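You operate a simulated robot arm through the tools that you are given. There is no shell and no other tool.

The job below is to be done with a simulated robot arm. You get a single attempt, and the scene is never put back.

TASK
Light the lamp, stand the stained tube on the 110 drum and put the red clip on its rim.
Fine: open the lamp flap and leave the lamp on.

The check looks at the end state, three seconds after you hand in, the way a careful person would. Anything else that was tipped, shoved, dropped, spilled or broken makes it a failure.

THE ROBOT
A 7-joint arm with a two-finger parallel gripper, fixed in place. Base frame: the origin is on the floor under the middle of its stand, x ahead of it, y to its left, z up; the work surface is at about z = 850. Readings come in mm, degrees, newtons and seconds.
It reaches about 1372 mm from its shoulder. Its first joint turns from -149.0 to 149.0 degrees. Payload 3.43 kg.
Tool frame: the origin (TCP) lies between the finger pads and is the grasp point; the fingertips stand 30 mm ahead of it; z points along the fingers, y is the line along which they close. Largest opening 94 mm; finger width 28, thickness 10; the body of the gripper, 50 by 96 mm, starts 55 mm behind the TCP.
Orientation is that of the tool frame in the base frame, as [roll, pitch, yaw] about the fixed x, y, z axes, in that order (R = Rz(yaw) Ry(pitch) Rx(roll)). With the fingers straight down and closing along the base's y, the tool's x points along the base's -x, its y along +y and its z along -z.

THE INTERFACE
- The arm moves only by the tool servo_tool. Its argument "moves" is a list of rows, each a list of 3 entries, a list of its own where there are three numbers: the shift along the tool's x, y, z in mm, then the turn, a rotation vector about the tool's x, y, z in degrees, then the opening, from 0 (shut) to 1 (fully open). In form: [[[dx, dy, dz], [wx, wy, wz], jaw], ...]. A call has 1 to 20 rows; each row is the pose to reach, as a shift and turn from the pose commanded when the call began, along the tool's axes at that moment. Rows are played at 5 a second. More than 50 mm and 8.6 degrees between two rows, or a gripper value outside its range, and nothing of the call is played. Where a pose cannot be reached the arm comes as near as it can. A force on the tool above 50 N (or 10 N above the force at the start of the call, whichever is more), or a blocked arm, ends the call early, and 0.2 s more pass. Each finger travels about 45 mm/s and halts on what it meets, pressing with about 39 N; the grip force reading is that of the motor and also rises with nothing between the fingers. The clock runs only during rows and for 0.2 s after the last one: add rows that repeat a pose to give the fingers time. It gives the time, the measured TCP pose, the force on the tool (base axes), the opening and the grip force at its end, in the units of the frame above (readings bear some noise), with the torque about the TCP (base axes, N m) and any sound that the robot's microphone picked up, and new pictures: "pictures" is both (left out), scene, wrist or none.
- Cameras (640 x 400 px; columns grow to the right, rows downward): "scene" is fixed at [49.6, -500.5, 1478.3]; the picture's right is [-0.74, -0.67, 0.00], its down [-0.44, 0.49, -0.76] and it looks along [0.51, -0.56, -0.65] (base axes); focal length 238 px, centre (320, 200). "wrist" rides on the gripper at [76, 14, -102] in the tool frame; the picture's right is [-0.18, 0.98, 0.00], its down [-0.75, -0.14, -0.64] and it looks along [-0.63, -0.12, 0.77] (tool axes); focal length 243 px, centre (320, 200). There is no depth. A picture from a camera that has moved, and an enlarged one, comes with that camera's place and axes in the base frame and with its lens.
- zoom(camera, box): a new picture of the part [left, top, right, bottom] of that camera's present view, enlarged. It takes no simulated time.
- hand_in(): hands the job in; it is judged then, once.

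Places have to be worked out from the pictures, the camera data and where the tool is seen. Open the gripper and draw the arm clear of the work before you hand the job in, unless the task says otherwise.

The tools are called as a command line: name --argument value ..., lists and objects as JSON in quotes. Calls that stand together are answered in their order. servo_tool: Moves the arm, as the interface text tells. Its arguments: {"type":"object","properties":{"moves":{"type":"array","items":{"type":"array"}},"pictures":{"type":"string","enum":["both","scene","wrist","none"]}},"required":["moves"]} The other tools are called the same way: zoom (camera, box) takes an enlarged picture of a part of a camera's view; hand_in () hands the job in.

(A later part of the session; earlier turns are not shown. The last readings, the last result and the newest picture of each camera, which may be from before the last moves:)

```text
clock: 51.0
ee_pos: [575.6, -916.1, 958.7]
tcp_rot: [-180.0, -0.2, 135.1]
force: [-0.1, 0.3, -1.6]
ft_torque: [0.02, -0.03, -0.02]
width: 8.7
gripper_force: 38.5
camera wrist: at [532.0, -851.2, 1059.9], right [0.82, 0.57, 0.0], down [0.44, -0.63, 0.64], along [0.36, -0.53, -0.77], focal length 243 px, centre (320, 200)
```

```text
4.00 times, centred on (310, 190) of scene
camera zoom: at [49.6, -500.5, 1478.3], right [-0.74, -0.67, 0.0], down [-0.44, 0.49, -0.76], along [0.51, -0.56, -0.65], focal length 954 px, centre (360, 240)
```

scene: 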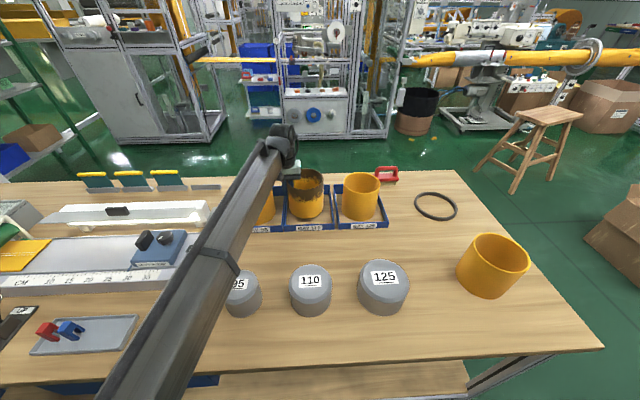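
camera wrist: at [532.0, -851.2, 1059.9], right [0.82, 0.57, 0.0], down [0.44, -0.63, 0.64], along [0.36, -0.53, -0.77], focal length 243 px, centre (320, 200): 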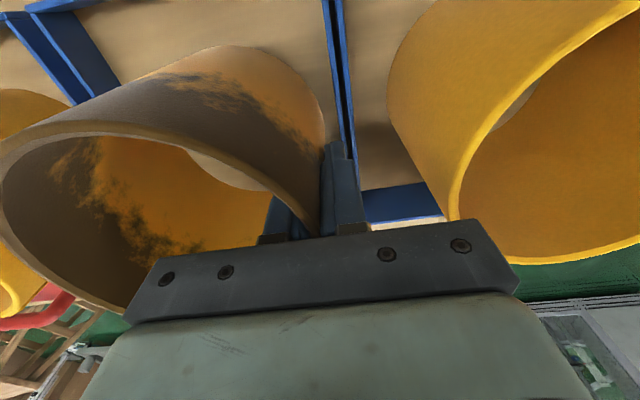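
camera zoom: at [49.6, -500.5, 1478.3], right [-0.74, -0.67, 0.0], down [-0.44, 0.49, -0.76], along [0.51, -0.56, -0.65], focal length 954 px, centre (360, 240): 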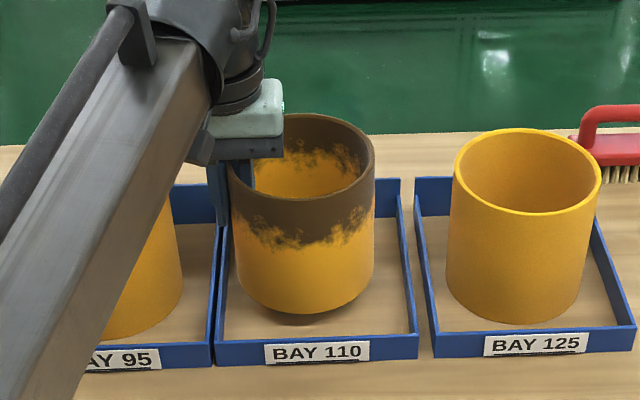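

The grip holds now (no slip, about 1.6 N of weight). I lift clear and carry the tube over the 110 drum.

servo_tool --moves '[[[0, 0, -25], [0, 0, 0], 0.0], [[0, 0, -50], [0, 0, 0], 0.0], [[0, 0, -75], [0, 0, 0], 0.0], [[0, 0, -95], [0, 0, 0], 0.0], [[15, 0, -100], [0, 0, 0], 0.0], [[45, -2, -100], [0, 0, 0], 0.0], [[80, -3, -100], [0, 0, 0], 0.0], [[115, -4, -100], [0, 0, 0], 0.0], [[150, -5, -100], [0, 0, 0], 0.0], [[185, -6, -100], [0, 0, 0], 0.0], [[220, -7, -100], [0, 0, 0], 0.0], [[255, -8, -100], [0, 0, 0], 0.0], [[290, -9, -100], [0, 0, 0], 0.0], [[320, -10, -100], [0, 0, 0], 0.0], [[338, -10.5, -100], [0, 0, 0], 0.0], [[343.7, -10.5, -100], [0, 0, 0], 0.0], [[343.7, -10.5, -100], [0, 0, 0], 0.0]]' --pictures "both"

zoom --camera "scene" --box '[240, 190, 380, 320]'

zoom --camera "wrist" --box '[0, 40, 340, 260]'

```text
clock: 54.6
ee_pos: [326.5, -679.1, 1059.0]
tcp_rot: [180.0, -0.3, 135.1]
force: [-0.2, -1.1, -1.6]
ft_torque: [0.01, -0.03, -0.04]
width: 8.5
gripper_force: 38.3
camera wrist: at [282.0, -615.6, 1160.7], right [0.82, 0.57, 0.0], down [0.44, -0.63, 0.64], along [0.36, -0.53, -0.77], focal length 243 px, centre (320, 200)
```

scene: 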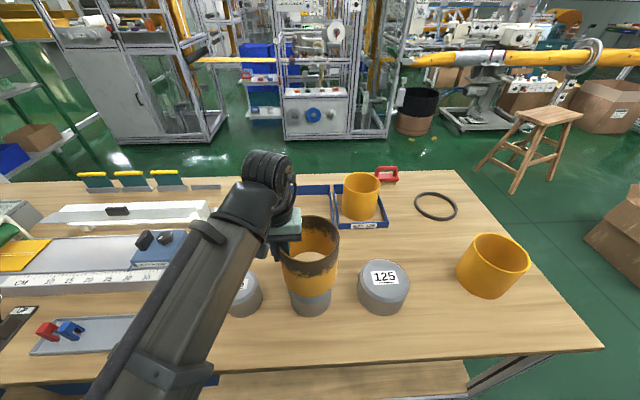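
wrist: 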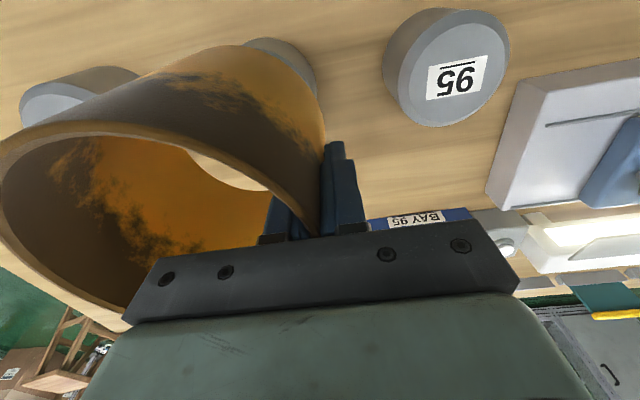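

```text
3.08 times, centred on (310, 255) of scene
camera zoom: at [49.6, -500.5, 1478.3], right [-0.74, -0.67, 0.0], down [-0.44, 0.49, -0.76], along [0.51, -0.56, -0.65], focal length 734 px, centre (351, 31)
```

zoom: 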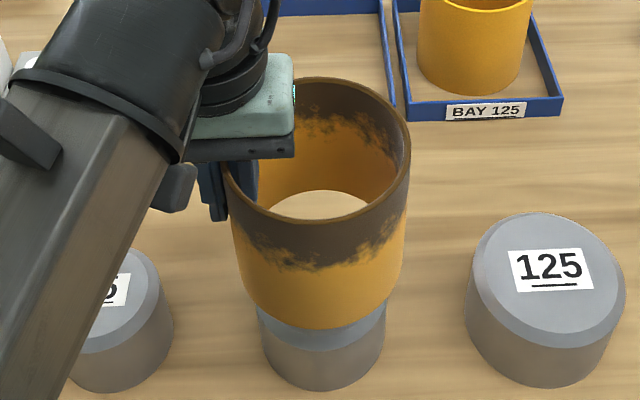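

```text
1.82 times, centred on (170, 150) of wrist
camera zoom: at [282.0, -615.6, 1160.7], right [0.82, 0.57, 0.0], down [0.44, -0.63, 0.64], along [0.36, -0.53, -0.77], focal length 441 px, centre (593, 291)
```

zoom: 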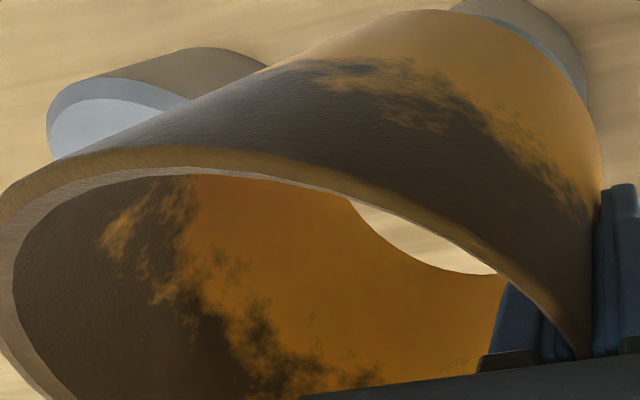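

The tube hangs over the drum. I enlarge around the joint to check sideways and depth alignment.

zoom --camera "scene" --box '[275, 205, 355, 320]'

zoom --camera "scene" --box '[280, 265, 345, 320]'

```text
3.48 times, centred on (315, 262) of scene
camera zoom: at [49.6, -500.5, 1478.3], right [-0.74, -0.67, 0.0], down [-0.44, 0.49, -0.76], along [0.51, -0.56, -0.65], focal length 829 px, centre (337, -17)
```

zoom: 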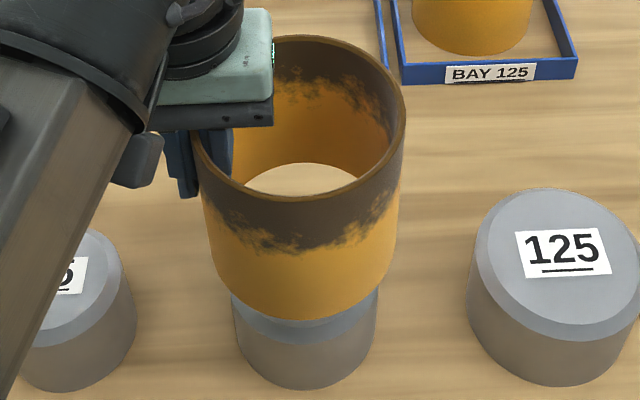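

```text
7.27 times, centred on (312, 292) of scene
camera zoom: at [49.6, -500.5, 1478.3], right [-0.74, -0.67, 0.0], down [-0.44, 0.49, -0.76], along [0.51, -0.56, -0.65], focal length 1734 px, centre (374, -473)
```

zoom: 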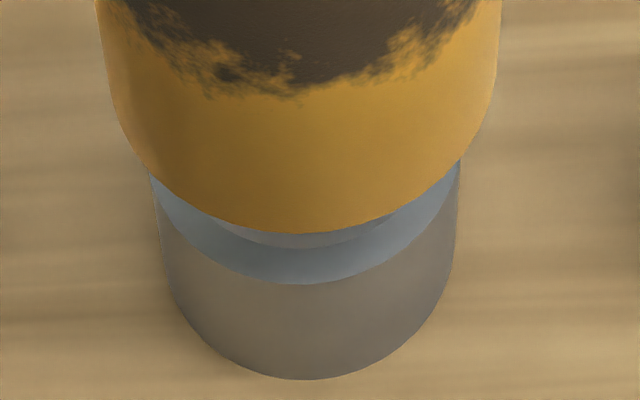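

Side silhouettes show the tube upright and within about 1 mm of the drum's axis; depth looks right too. I lower 38 mm to just above the drum top and look again.

servo_tool --moves '[[[0, 0, 12], [0, 0, 0], 0.0], [[0, 0, 24], [0, 0, 0], 0.0], [[0, 0, 34], [0, 0, 0], 0.0], [[0, 0, 38], [0, 0, 0], 0.0], [[0, 0, 38], [0, 0, 0], 0.0]]' --pictures "both"

zoom --camera "scene" --box '[280, 265, 345, 320]'

zoom --camera "scene" --box '[275, 205, 355, 320]'

```text
clock: 55.8
ee_pos: [324.2, -679.3, 1022.1]
tcp_rot: [-179.9, -0.1, 135.1]
force: [-0.1, -0.4, -1.4]
ft_torque: [0.01, -0.04, 0.01]
width: 8.6
gripper_force: 39.0
camera wrist: at [280.9, -616.2, 1122.9], right [0.82, 0.57, 0.0], down [0.44, -0.63, 0.64], along [0.36, -0.53, -0.77], focal length 243 px, centre (320, 200)
```

scene: 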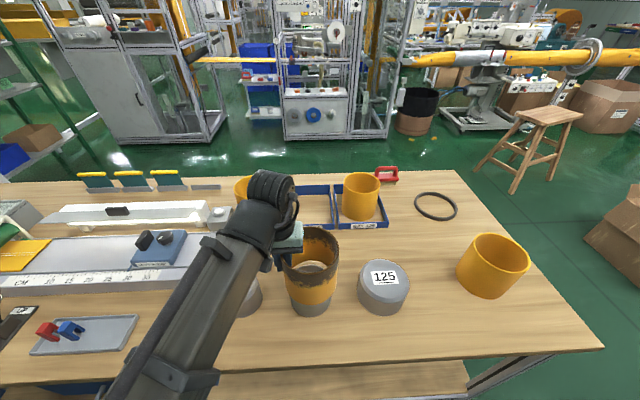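
wrist: 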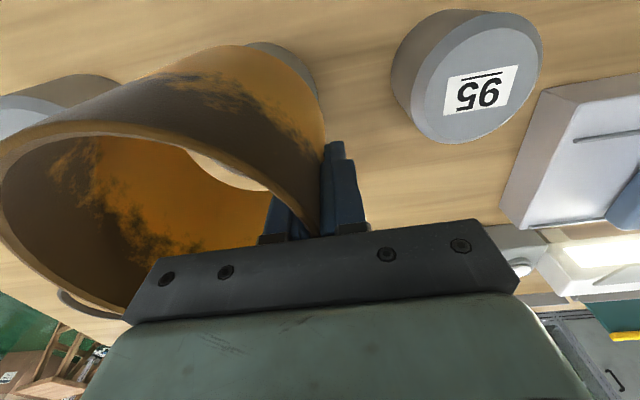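

```text
7.27 times, centred on (312, 292) of scene
camera zoom: at [49.6, -500.5, 1478.3], right [-0.74, -0.67, 0.0], down [-0.44, 0.49, -0.76], along [0.51, -0.56, -0.65], focal length 1734 px, centre (374, -473)
```

zoom: 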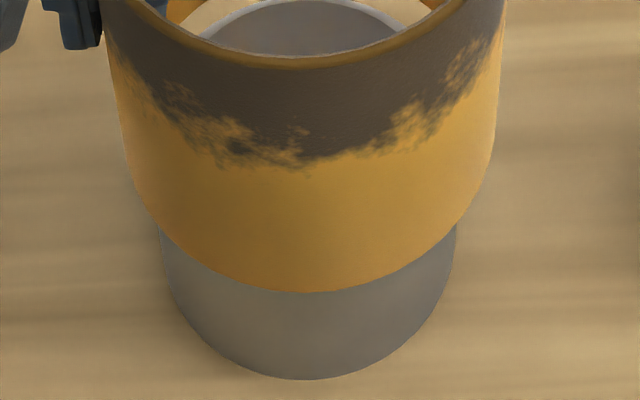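

```text
3.48 times, centred on (315, 262) of scene
camera zoom: at [49.6, -500.5, 1478.3], right [-0.74, -0.67, 0.0], down [-0.44, 0.49, -0.76], along [0.51, -0.56, -0.65], focal length 829 px, centre (337, -17)
```

zoom: 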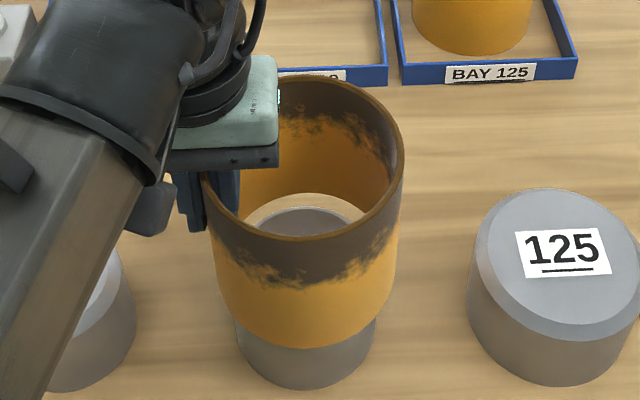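

Now the drum top shows through the tube. I enlarge that view to compare both circles.

zoom --camera "scene" --box '[285, 220, 345, 275]'

zoom --camera "scene" --box '[290, 270, 340, 320]'

```text
7.27 times, centred on (315, 248) of scene
camera zoom: at [49.6, -500.5, 1478.3], right [-0.74, -0.67, 0.0], down [-0.44, 0.49, -0.76], along [0.51, -0.56, -0.65], focal length 1734 px, centre (356, -146)
```

zoom: 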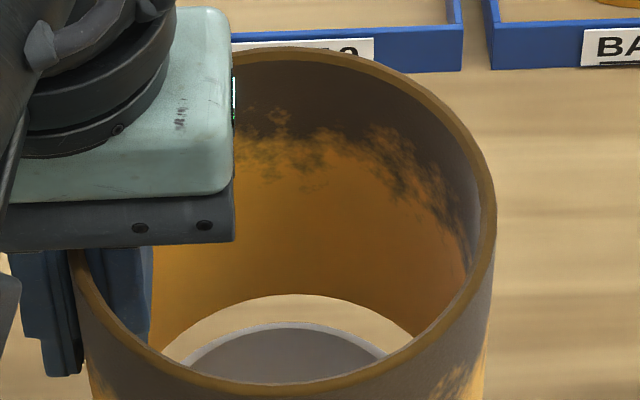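

```text
8.00 times, centred on (315, 295) of scene
camera zoom: at [49.6, -500.5, 1478.3], right [-0.74, -0.67, 0.0], down [-0.44, 0.49, -0.76], along [0.51, -0.56, -0.65], focal length 1908 px, centre (360, -560)
```

zoom: 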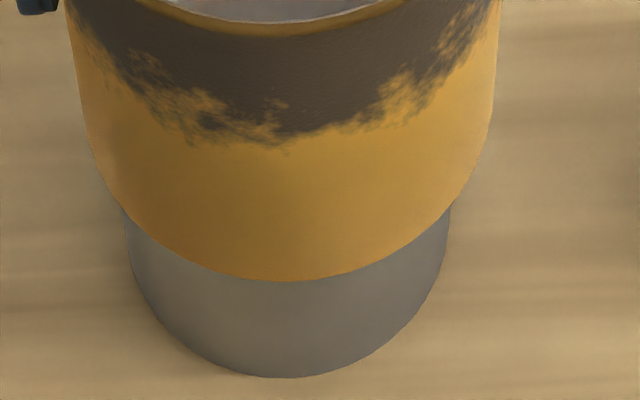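

By these pictures the tube sits about 2 mm too near the camera and 1–2 mm to the right of the drum's axis. I zoom on both edges to be sure.

zoom --camera "scene" --box '[278, 272, 302, 302]'

zoom --camera "scene" --box '[320, 272, 344, 302]'

```text
13.33 times, centred on (290, 287) of scene
camera zoom: at [49.6, -500.5, 1478.3], right [-0.74, -0.67, 0.0], down [-0.44, 0.49, -0.76], along [0.51, -0.56, -0.65], focal length 3179 px, centre (720, -960)
```

zoom: 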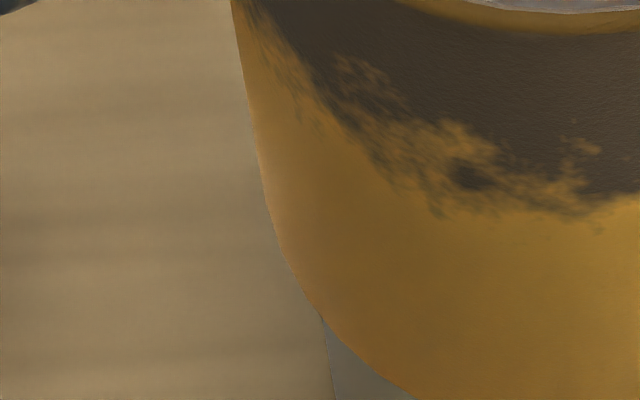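

```text
13.33 times, centred on (332, 287) of scene
camera zoom: at [49.6, -500.5, 1478.3], right [-0.74, -0.67, 0.0], down [-0.44, 0.49, -0.76], along [0.51, -0.56, -0.65], focal length 3179 px, centre (160, -960)
```

zoom: 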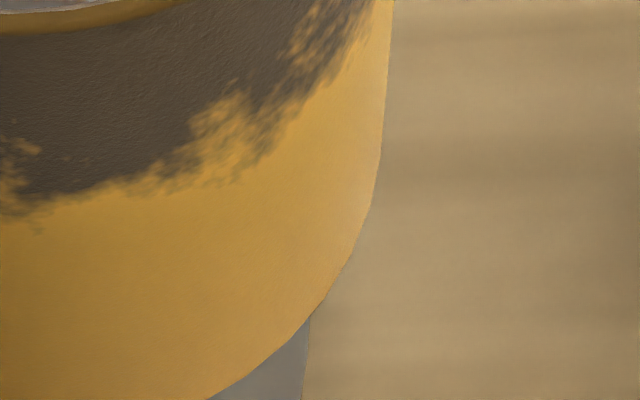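

Edge fits show the tube's axis about 2.6 mm off along the bench and about 2.5 mm too near in depth. I correct both and measure again.

servo_tool --moves '[[[-1.2, 1.3, 0], [0, 0, 0], 0.0], [[-2.5, 2.6, 0], [0, 0, 0], 0.0], [[-2.5, 2.6, 0], [0, 0, 0], 0.0]]' --pictures "scene"

zoom --camera "scene" --box '[278, 272, 302, 302]'

zoom --camera "scene" --box '[320, 272, 344, 302]'

zoom --camera "scene" --box '[295, 255, 330, 275]'

zoom --camera "scene" --box '[295, 285, 335, 320]'

```text
clock: 56.6
ee_pos: [328.6, -680.0, 1021.3]
tcp_rot: [-179.9, -0.1, 135.2]
force: [-0.2, 0.6, -0.2]
ft_torque: [0.02, -0.02, 0.0]
width: 8.3
gripper_force: 39.2
```

scene: 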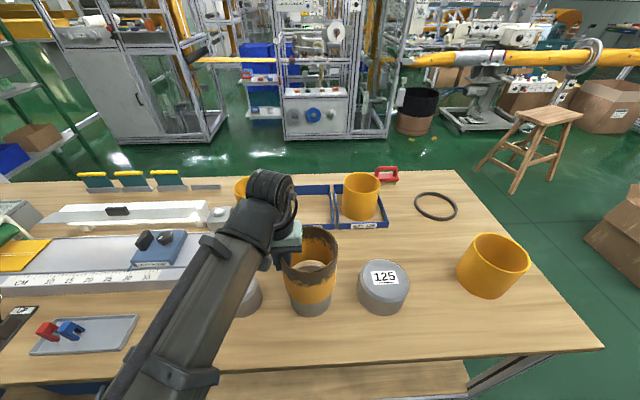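

```text
13.33 times, centred on (290, 287) of scene
camera zoom: at [49.6, -500.5, 1478.3], right [-0.74, -0.67, 0.0], down [-0.44, 0.49, -0.76], along [0.51, -0.56, -0.65], focal length 3179 px, centre (720, -960)
```

zoom: 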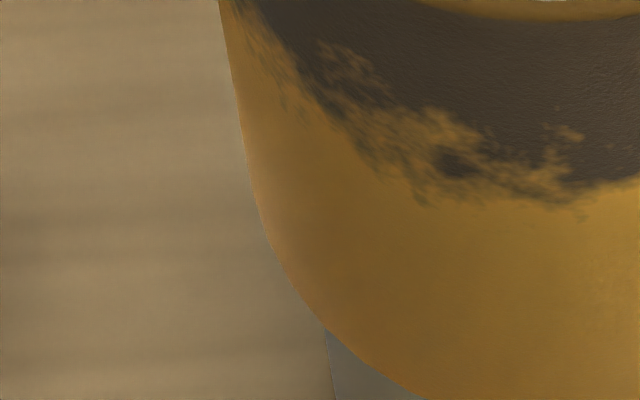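

```text
13.33 times, centred on (332, 287) of scene
camera zoom: at [49.6, -500.5, 1478.3], right [-0.74, -0.67, 0.0], down [-0.44, 0.49, -0.76], along [0.51, -0.56, -0.65], focal length 3179 px, centre (160, -960)
```

zoom: 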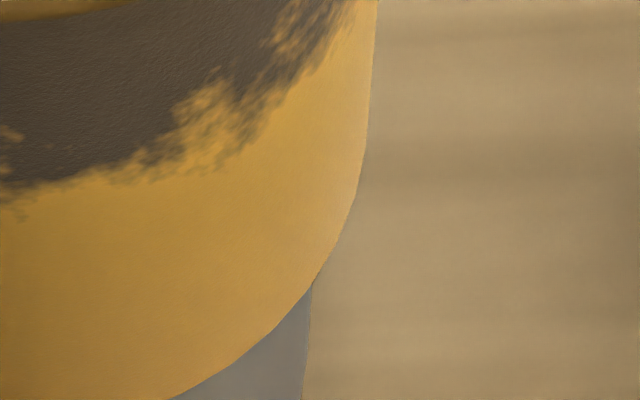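

```text
16.00 times, centred on (312, 265) of scene
camera zoom: at [49.6, -500.5, 1478.3], right [-0.74, -0.67, 0.0], down [-0.44, 0.49, -0.76], along [0.51, -0.56, -0.65], focal length 3815 px, centre (440, -840)
```

zoom: 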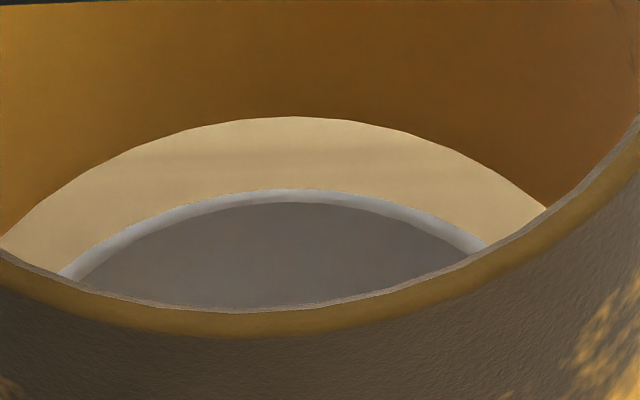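

```text
11.43 times, centred on (315, 302) of scene
camera zoom: at [49.6, -500.5, 1478.3], right [-0.74, -0.67, 0.0], down [-0.44, 0.49, -0.76], along [0.51, -0.56, -0.65], focal length 2725 px, centre (377, -971)
```

zoom: 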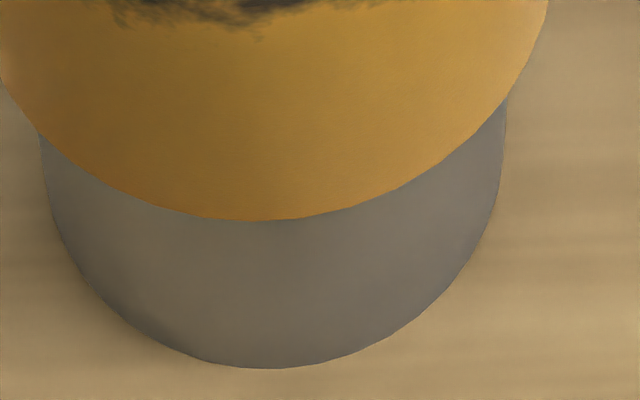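

Now both axes agree within a few tenths of a millimetre (mean azimuths -4.38° and -4.40°, depths 711.3 and 711.1). I lower the tube slowly over the drum's chamfer, checking the force.

servo_tool --moves '[[[0, 0, 4], [0, 0, 0], 0.0], [[0, 0, 8], [0, 0, 0], 0.0], [[0, 0, 11], [0, 0, 0], 0.0], [[0, 0, 14], [0, 0, 0], 0.0], [[0, 0, 17], [0, 0, 0], 0.0], [[0, 0, 20], [0, 0, 0], 0.0], [[0, 0, 23], [0, 0, 0], 0.0], [[0, 0, 26], [0, 0, 0], 0.0], [[0, 0, 26], [0, 0, 0], 0.0]]' --pictures "both"

zoom --camera "scene" --box '[275, 230, 355, 320]'

```text
clock: 58.6
ee_pos: [328.3, -679.8, 994.7]
tcp_rot: [-180.0, -0.2, 135.1]
force: [0.1, -0.4, -0.1]
ft_torque: [0.05, -0.04, 0.03]
width: 8.5
gripper_force: 39.1
camera wrist: at [283.5, -615.9, 1096.7], right [0.82, 0.57, 0.0], down [0.44, -0.63, 0.64], along [0.36, -0.53, -0.77], focal length 243 px, centre (320, 200)
```

scene: 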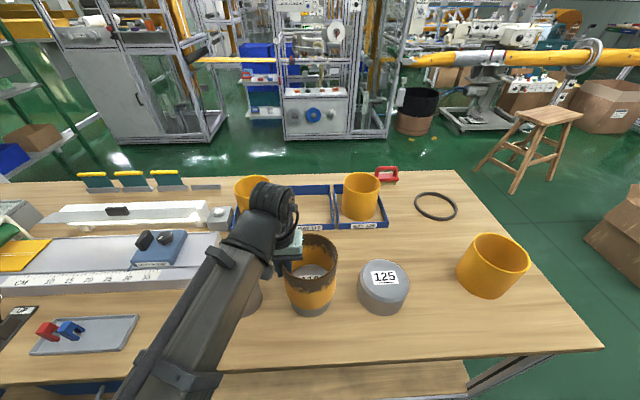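
wrist: 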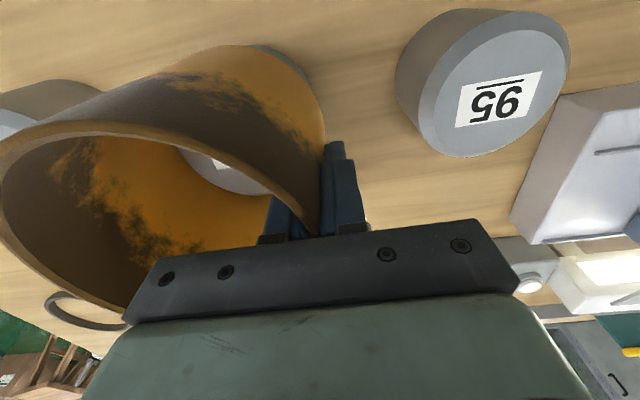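

```text
4.44 times, centred on (315, 275) of scene
camera zoom: at [49.6, -500.5, 1478.3], right [-0.74, -0.67, 0.0], down [-0.44, 0.49, -0.76], along [0.51, -0.56, -0.65], focal length 1060 px, centre (342, -133)
```

zoom: 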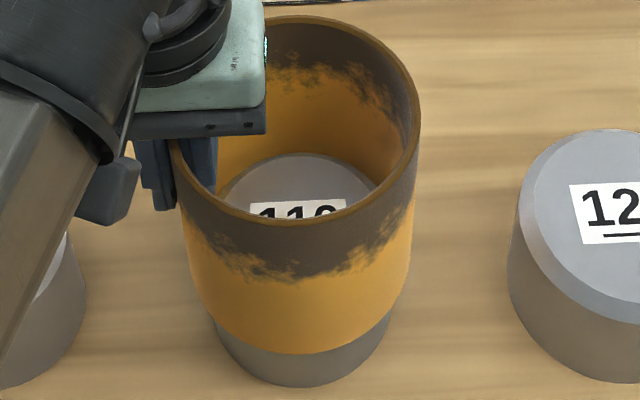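

The tube has passed over the chamfer with no contact force. I go down another 31 mm, stopping with the inner fingertip just above the drum's top.

servo_tool --moves '[[[0, 0, 5], [0, 0, 0], 0.0], [[0, 0, 10], [0, 0, 0], 0.0], [[0, 0, 15], [0, 0, 0], 0.0], [[0, 0, 20], [0, 0, 0], 0.0], [[0, 0, 25], [0, 0, 0], 0.0], [[0, 0, 29], [0, 0, 0], 0.0], [[0, 0, 31], [0, 0, 0], 0.0], [[0, 0, 31], [0, 0, 0], 0.0]]' --pictures "both"

zoom --camera "scene" --box '[275, 230, 355, 320]'

zoom --camera "wrist" --box '[0, 40, 380, 260]'

```text
clock: 60.4
ee_pos: [326.8, -680.2, 963.4]
tcp_rot: [180.0, -0.2, 135.0]
force: [0.0, -0.6, -1.6]
ft_torque: [0.03, -0.02, 0.0]
width: 8.6
gripper_force: 38.6
camera wrist: at [283.9, -615.2, 1065.3], right [0.82, 0.57, 0.0], down [0.44, -0.63, 0.64], along [0.36, -0.53, -0.77], focal length 243 px, centre (320, 200)
```

scene: 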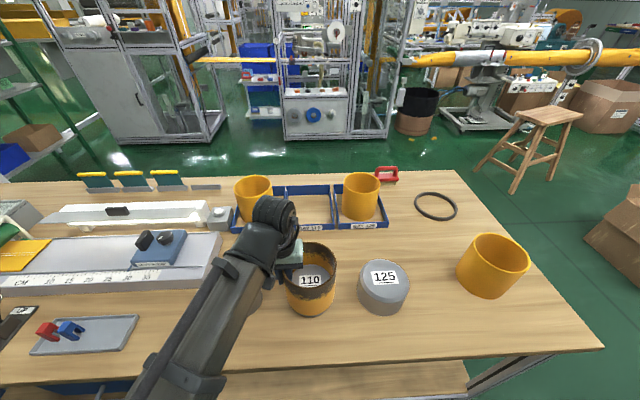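
wrist: 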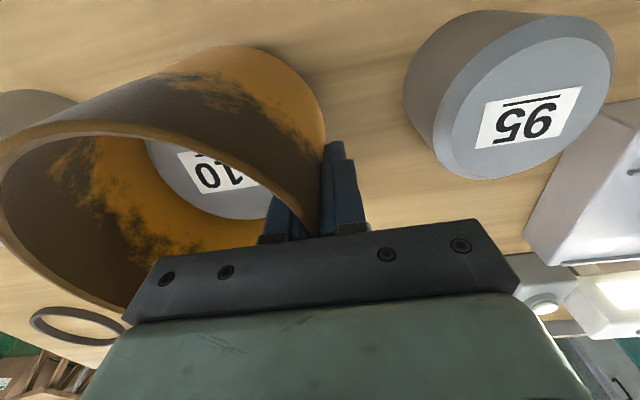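

```text
4.44 times, centred on (315, 275) of scene
camera zoom: at [49.6, -500.5, 1478.3], right [-0.74, -0.67, 0.0], down [-0.44, 0.49, -0.76], along [0.51, -0.56, -0.65], focal length 1060 px, centre (342, -133)
```

zoom: 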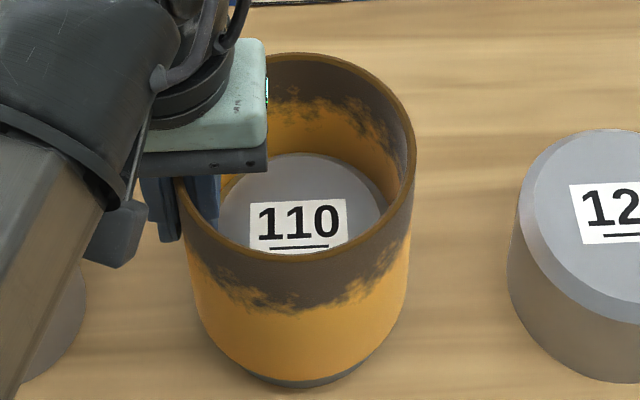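

```text
1.68 times, centred on (190, 150) of wrist
camera zoom: at [283.9, -615.2, 1065.3], right [0.82, 0.57, 0.0], down [0.44, -0.63, 0.64], along [0.36, -0.53, -0.77], focal length 409 px, centre (539, 284)
```

zoom: 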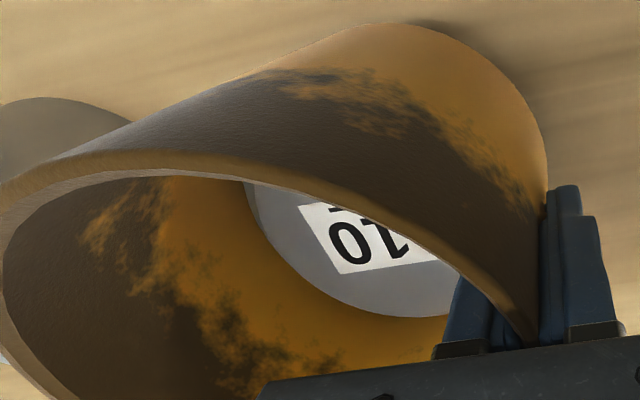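

The tube sleeves the drum with its foot about 25 mm above the bench; the fingertips limit going lower. I go 3 mm further, then ease the jaws open gradually so the tube slides down the drum.

servo_tool --moves '[[[0, 0, 2], [0, 0, 0], 0.0], [[0, 0, 3], [0, 0, 0], 0.04], [[0, 0, 3], [0, 0, 0], 0.07], [[0, 0, 3], [0, 0, 0], 0.08], [[0, 0, 3], [0, 0, 0], 0.085], [[0, 0, 3], [0, 0, 0], 0.09], [[0, 0, 3], [0, 0, 0], 0.095], [[0, 0, 3], [0, 0, 0], 0.1], [[0, 0, 3], [0, 0, 0], 0.11], [[0, 0, 3], [0, 0, 0], 0.13], [[0, 0, 3], [0, 0, 0], 0.16], [[0, 0, 3], [0, 0, 0], 0.2]]' --pictures "both"

zoom --camera "scene" --box '[275, 230, 355, 320]'

```text
clock: 63.0
ee_pos: [327.5, -679.0, 959.4]
tcp_rot: [-180.0, -0.2, 135.0]
force: [-0.1, 0.1, 0.0]
ft_torque: [-0.01, 0.01, -0.01]
width: 18.9
gripper_force: 0.0
camera wrist: at [283.5, -615.7, 1062.1], right [0.82, 0.57, 0.0], down [0.44, -0.63, 0.64], along [0.36, -0.53, -0.77], focal length 243 px, centre (320, 200)
```

scene: 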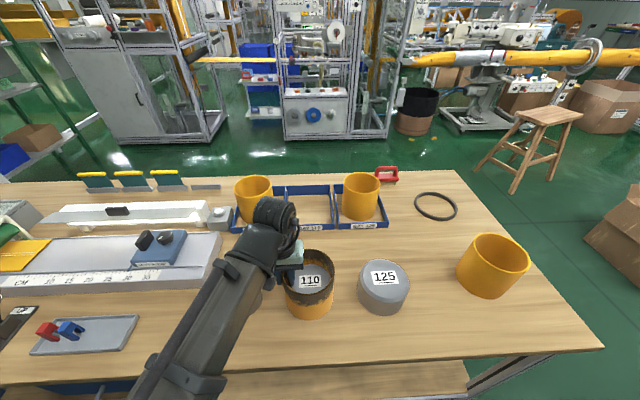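
wrist: 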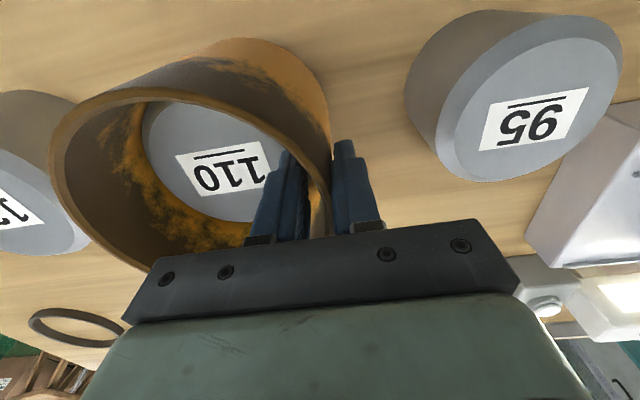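

```text
4.44 times, centred on (315, 275) of scene
camera zoom: at [49.6, -500.5, 1478.3], right [-0.74, -0.67, 0.0], down [-0.44, 0.49, -0.76], along [0.51, -0.56, -0.65], focal length 1060 px, centre (342, -133)
```

zoom: 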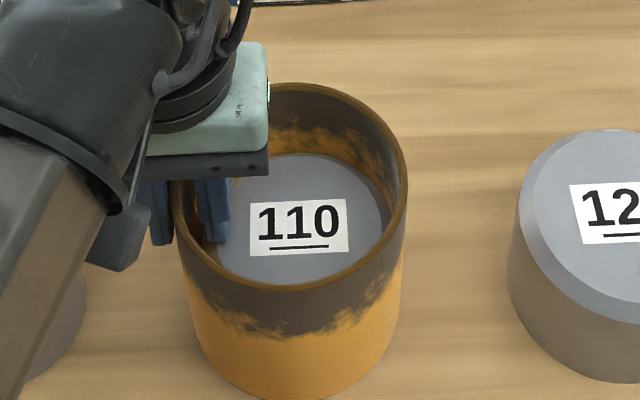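

The tube has slid down and stands around the 110 drum. I raise the jaws straight up off the wall.

servo_tool --moves '[[[0, 0, -5], [0, 0, 0], 0.25], [[0, 0, -15], [0, 0, 0], 0.25], [[0, 0, -35], [0, 0, 0], 0.25], [[0, 0, -65], [0, 0, 0], 0.25], [[0, 0, -100], [0, 0, 0], 0.25], [[0, 0, -140], [0, 0, 0], 0.25], [[0, 0, -140], [0, 0, 0], 0.25]]' --pictures "both"

zoom --camera "scene" --box '[275, 230, 355, 320]'

zoom --camera "wrist" --box '[140, 20, 340, 200]'

```text
clock: 64.6
ee_pos: [326.2, -679.9, 1100.2]
tcp_rot: [-180.0, -0.2, 135.1]
force: [-0.4, 0.2, 0.0]
ft_torque: [0.0, -0.01, 0.02]
width: 23.6
gripper_force: 0.1
camera wrist: at [283.5, -615.7, 1201.5], right [0.82, 0.57, 0.0], down [0.44, -0.63, 0.64], along [0.36, -0.53, -0.77], focal length 243 px, centre (320, 200)
```

scene: 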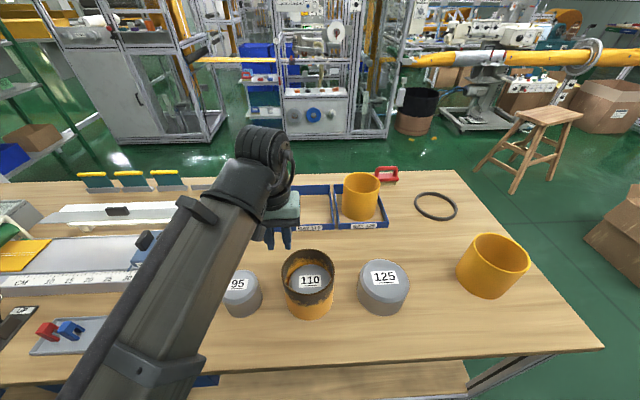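
wrist: 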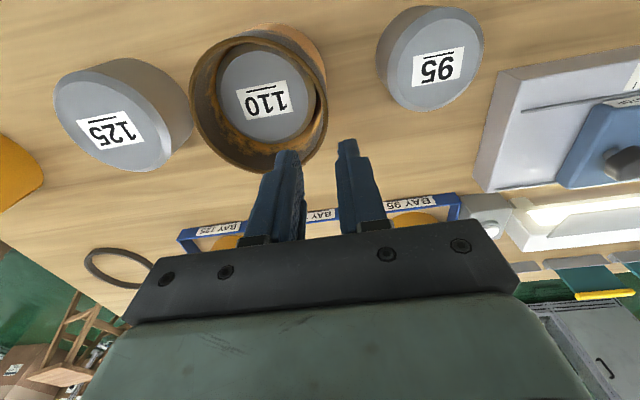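

```text
4.44 times, centred on (315, 275) of scene
camera zoom: at [49.6, -500.5, 1478.3], right [-0.74, -0.67, 0.0], down [-0.44, 0.49, -0.76], along [0.51, -0.56, -0.65], focal length 1060 px, centre (342, -133)
```

zoom: 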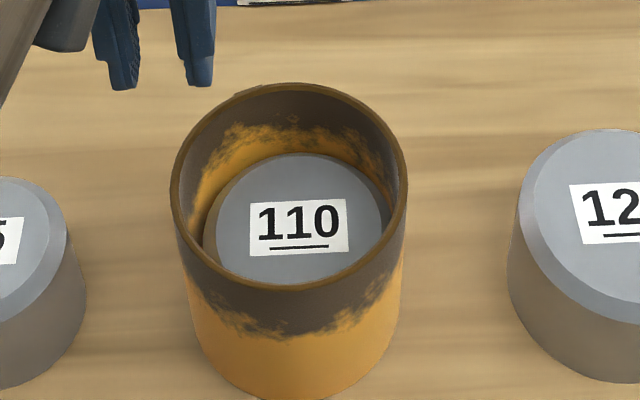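

```text
2.22 times, centred on (240, 110) of wrist
camera zoom: at [283.5, -615.7, 1201.5], right [0.82, 0.57, 0.0], down [0.44, -0.63, 0.64], along [0.36, -0.53, -0.77], focal length 539 px, centre (498, 400)
```

zoom: 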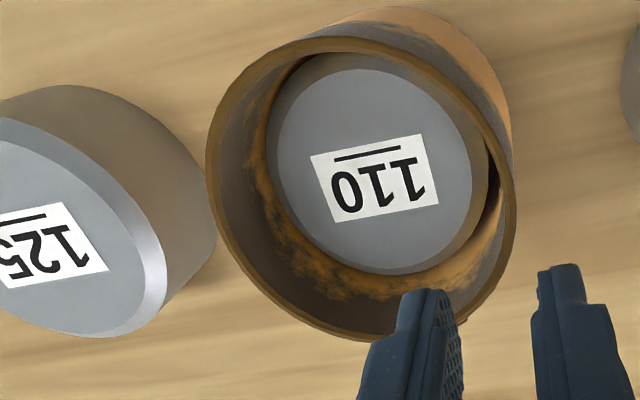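

The tube stands around the 110 drum. Next the red clip: I fly to the clip tray (about 686, -231) and look down on it.

servo_tool --moves '[[[5, 44, 0], [0, 0, 0], 0.5], [[10, 88, 0], [0, 0, 0], 0.7], [[15, 132, 0], [0, 0, 0], 0.7], [[20, 176, 0], [0, 0, 0], 0.7], [[25, 220, 0], [0, 0, 0], 0.7], [[30, 264, 0], [0, 0, 0], 0.7], [[35, 308, 0], [0, 0, 0], 0.7], [[40, 352, 0], [0, 0, 0], 0.7], [[45, 396, 0], [0, 0, 0], 0.7], [[50, 440, 0], [0, 0, 0], 0.7], [[55, 484, 0], [0, 0, 0], 0.7], [[60, 528, 10], [0, 0, 0], 0.7], [[62, 560, 25], [0, 0, 0], 0.7], [[62, 572, 40], [0, 0, 0], 0.7], [[62, 572, 40], [0, 0, 0], 0.7]]' --pictures "both"

```text
clock: 65.5
ee_pos: [414.6, -572.1, 1102.7]
tcp_rot: [-179.7, 0.3, 135.4]
force: [4.1, -0.8, -4.5]
ft_torque: [-0.15, 0.37, -0.22]
width: 65.8
gripper_force: 0.1
stopped in row 4: the force on the tool passed its limit at 58 N (the readings are from after the stop); the commanded pose is now the measured one
camera wrist: at [371.2, -507.8, 1203.8], right [0.82, 0.57, 0.0], down [0.44, -0.63, 0.65], along [0.37, -0.53, -0.76], focal length 243 px, centre (320, 200)
```

scene: 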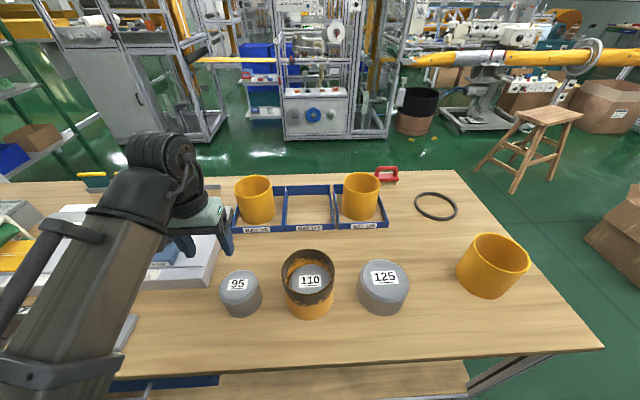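
wrist: 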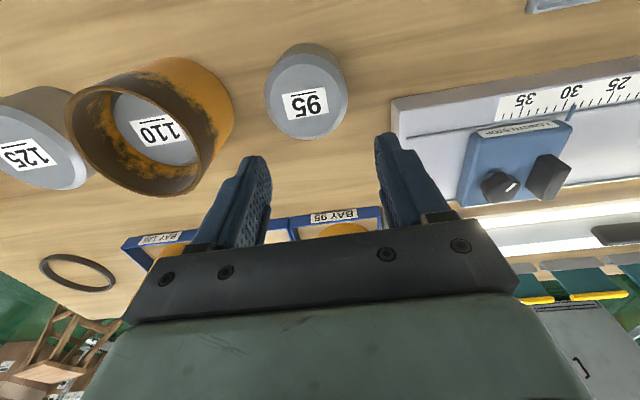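

A force stop: the path ran too close to the base and the camera met the forearm; nothing else was touched. I back outward and up, then travel along the bench at a larger radius.

servo_tool --moves '[[[-15, 0, -5], [0, 0, 0], 0.7], [[-45, 0, -20], [0, 0, 0], 0.7], [[-80, 0, -40], [0, 0, 0], 0.7], [[-92, 30, -50], [0, 0, 0], 0.7], [[-92, 75, -50], [0, 0, 0], 0.7], [[-92, 120, -50], [0, 0, 0], 0.7], [[-92, 165, -50], [0, 0, 0], 0.7], [[-92, 210, -50], [0, 0, 0], 0.7], [[-92, 255, -50], [0, 0, 0], 0.7], [[-92, 300, -50], [0, 0, 0], 0.7], [[-92, 345, -50], [0, 0, 0], 0.7], [[-92, 390, -50], [0, 0, 0], 0.7], [[-92, 430, -50], [0, 0, 0], 0.7], [[-92, 430, -50], [0, 0, 0], 0.7]]' --pictures "both"

```text
clock: 66.4
ee_pos: [487.3, -623.0, 1146.9]
tcp_rot: [-179.6, 0.5, 135.6]
force: [7.8, -1.0, -8.0]
ft_torque: [-0.44, 0.66, -0.5]
width: 65.8
gripper_force: 0.0
stopped in row 4: the force on the tool passed its limit at 57 N (the readings are from after the stop); the commanded pose is now the measured one
camera wrist: at [442.0, -557.7, 1247.5], right [0.82, 0.57, 0.0], down [0.44, -0.62, 0.65], along [0.37, -0.54, -0.76], focal length 243 px, centre (320, 200)
```

scene: 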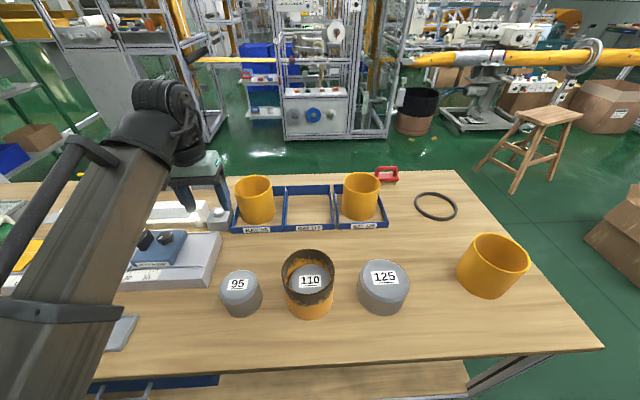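
wrist: 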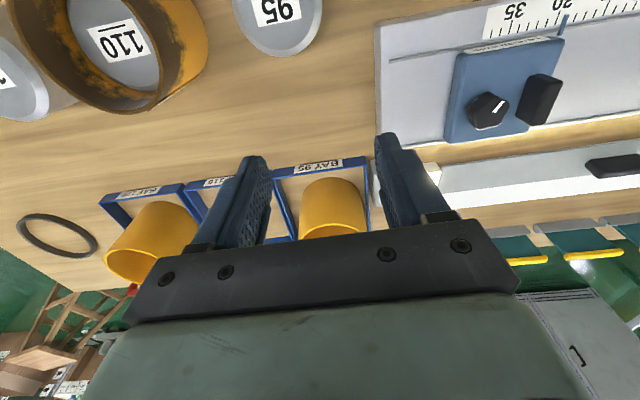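

The camera still rubs the forearm in this yaw. I turn the tool 90° (yaw towards -135°), which swings the camera away from the forearm and suits the approach to the clips.

servo_tool --moves '[[[-5, 0, 0], [0, 0, -4], 0.7], [[-12, 0, 0], [0, 0, -12], 0.7], [[-20, 0, 0], [0, 0, -20], 0.7], [[-25, 0, 0], [0, 0, -28], 0.7], [[-30, 0, 0], [0, 0, -36], 0.7], [[-30, 0, 0], [0, 0, -44], 0.7], [[-30, 0, 0], [0, 0, -52], 0.7], [[-30, 0, 0], [0, 0, -60], 0.7], [[-30, 0, 0], [0, 0, -68], 0.7], [[-30, 0, 0], [0, 0, -76], 0.7], [[-30, 0, 0], [0, 0, -84], 0.7], [[-30, 0, 0], [0, 0, -90.6], 0.7], [[-30, 0, 0], [0, 0, -90.6], 0.7]]' --pictures "both"

```text
clock: 69.2
ee_pos: [507.3, -643.6, 1146.1]
tcp_rot: [-179.5, -0.4, -133.6]
force: [-0.2, -0.6, -0.1]
ft_torque: [-0.02, -0.04, 0.0]
width: 65.5
gripper_force: 0.1
camera wrist: at [445.2, -687.5, 1249.2], right [-0.59, 0.81, -0.01], down [0.62, 0.46, 0.64], along [0.52, 0.37, -0.77], focal length 243 px, centre (320, 200)
```

scene: 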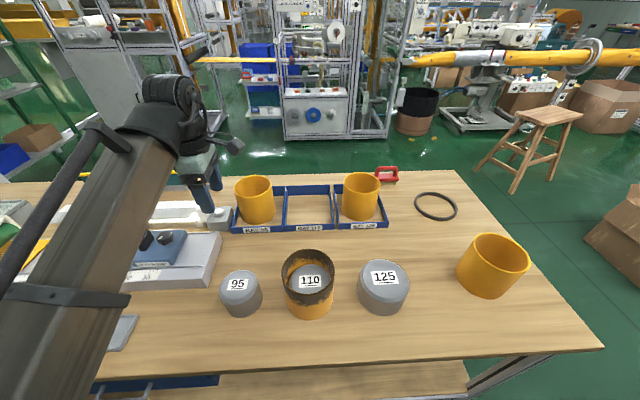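
wrist: 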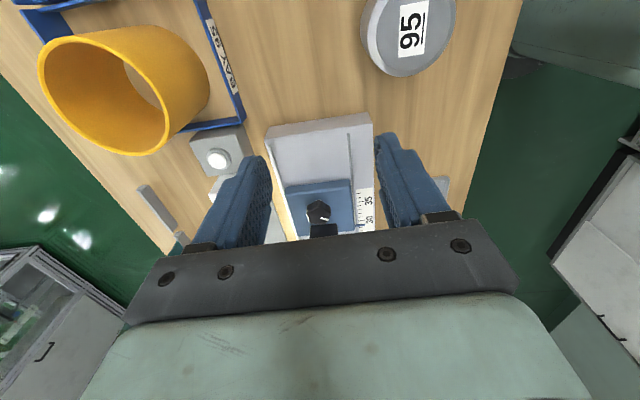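

Clear of force now. I travel along the bench towards the clip tray.

servo_tool --moves '[[[-40, 0, 0], [0, 0, 0], 0.7], [[-84, 0, 0], [0, 0, 0], 0.7], [[-128, 0, 0], [0, 0, 0], 0.7], [[-172, 0, 0], [0, 0, 0], 0.7], [[-216, 5, 0], [0, 0, 0], 0.7], [[-260, 15, 0], [0, 0, 0], 0.7], [[-300, 30, 0], [0, 0, 0], 0.7], [[-340, 55, 0], [0, 0, 0], 0.7], [[-370, 85, 10], [0, 0, 0], 0.7], [[-390, 110, 25], [0, 0, 0], 0.7], [[-396, 124, 46], [0, 0, 0], 0.7], [[-396, 124, 46], [0, 0, 0], 0.7]]' --pictures "both"

```text
clock: 71.8
ee_pos: [691.6, -271.6, 1097.8]
tcp_rot: [-179.4, -0.3, -133.7]
force: [0.7, 0.0, 0.9]
ft_torque: [0.02, 0.02, -0.02]
width: 65.7
gripper_force: 0.1
camera wrist: at [627.9, -315.4, 1199.3], right [-0.58, 0.81, -0.01], down [0.62, 0.45, 0.64], along [0.52, 0.37, -0.77], focal length 243 px, centre (320, 200)
```

scene: 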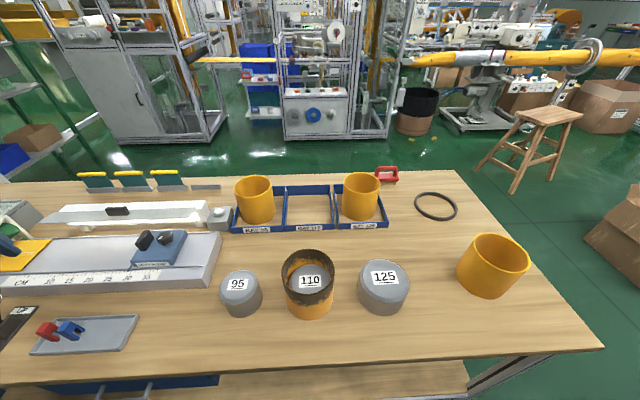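
wrist: 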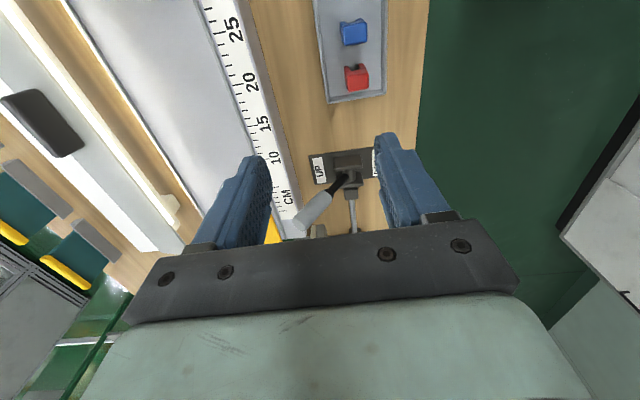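

The clips are in view; I enlarge to learn their shape and place.

zoom --camera "wrist" --box '[300, 0, 420, 120]'

zoom --camera "scene" --box '[20, 305, 150, 365]'

zoom --camera "scene" --box '[30, 315, 95, 350]'

```text
3.33 times, centred on (360, 60) of wrist
camera zoom: at [627.9, -315.4, 1199.3], right [-0.58, 0.81, -0.01], down [0.62, 0.45, 0.64], along [0.52, 0.37, -0.77], focal length 809 px, centre (187, 667)
```

zoom: 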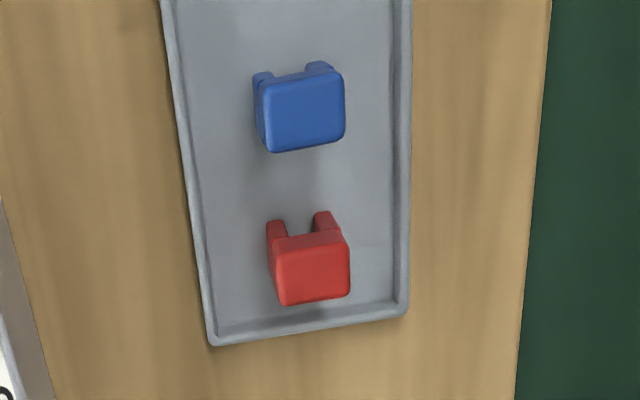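

```text
4.92 times, centred on (85, 335) of scene
camera zoom: at [49.6, -500.5, 1478.3], right [-0.74, -0.67, 0.0], down [-0.44, 0.49, -0.76], along [0.51, -0.56, -0.65], focal length 1174 px, centre (1477, -465)
```

zoom: 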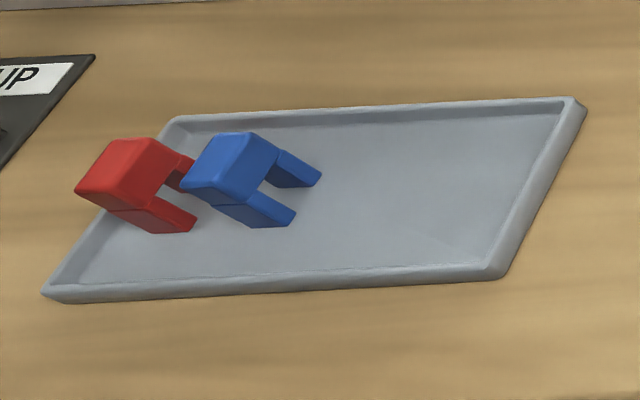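

```text
9.85 times, centred on (62, 332) of scene
camera zoom: at [49.6, -500.5, 1478.3], right [-0.74, -0.67, 0.0], down [-0.44, 0.49, -0.76], along [0.51, -0.56, -0.65], focal length 2348 px, centre (2855, -1105)
```

zoom: 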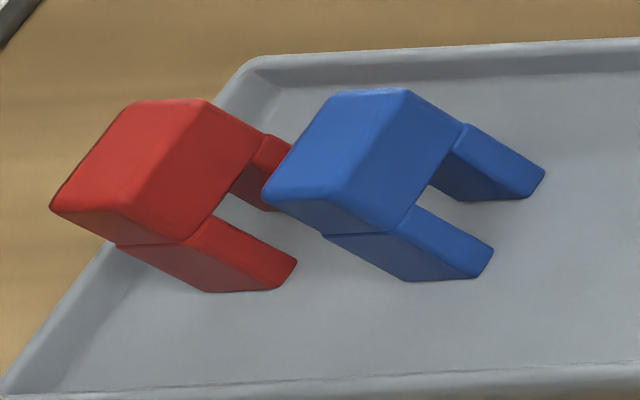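

The clips stand upright in the tray, legs down with the gap across the bench; I put the red one's head at bench (300, 640.6), top z about 903, some 24 mm wide, 18 mm deep. I square the tool and come over it at a safe height.

servo_tool --moves '[[[-1, 12, 25], [-0.2, -0.1, 0.5], 0.6], [[-2, 24, 50], [-0.4, -0.2, 0.9], 0.6], [[-3.9, 40.4, 80], [-0.6, -0.3, 1.3], 0.6], [[-3.9, 40.4, 98], [-0.6, -0.3, 1.3], 0.6], [[-3.9, 40.4, 98], [-0.6, -0.3, 1.3], 0.6]]' --pictures "both"

zoom --camera "wrist" --box '[230, 20, 410, 180]'

```text
clock: 73.0
ee_pos: [665.6, -242.1, 999.2]
tcp_rot: [180.0, 0.0, -134.9]
force: [-0.4, -0.9, 0.0]
ft_torque: [-0.03, 0.02, 0.0]
width: 56.6
gripper_force: 0.1
camera wrist: at [601.7, -285.6, 1100.7], right [-0.57, 0.82, 0.0], down [0.63, 0.43, 0.64], along [0.53, 0.36, -0.77], focal length 243 px, centre (320, 200)
```

scene: 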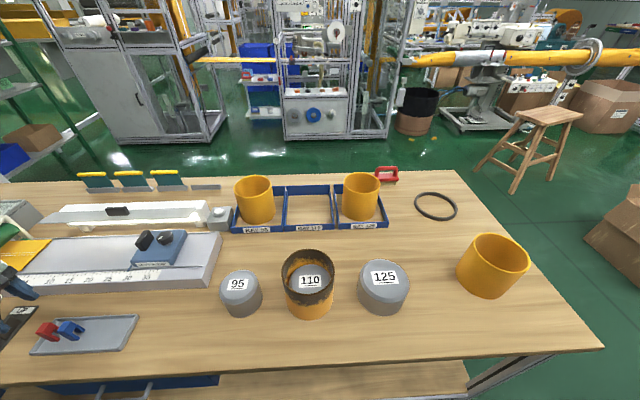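
wrist: 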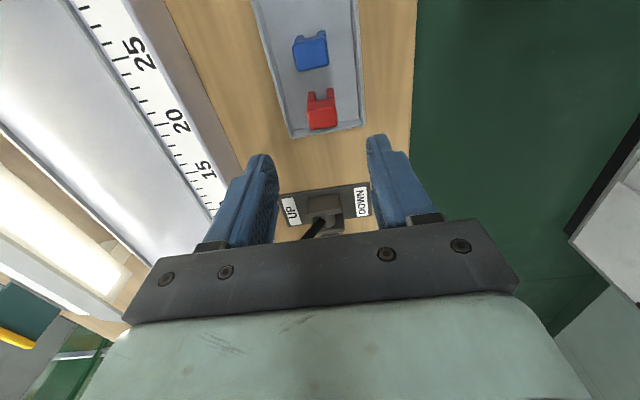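

```text
2.50 times, centred on (320, 100) of wrist
camera zoom: at [601.7, -285.6, 1100.7], right [-0.57, 0.82, 0.0], down [0.63, 0.43, 0.64], along [0.53, 0.36, -0.77], focal length 606 px, centre (320, 450)
```

zoom: 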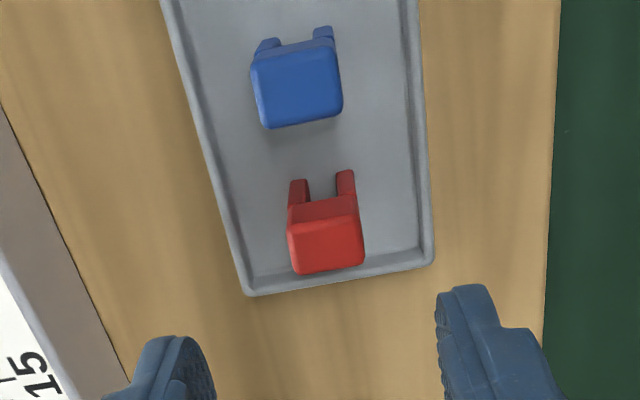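

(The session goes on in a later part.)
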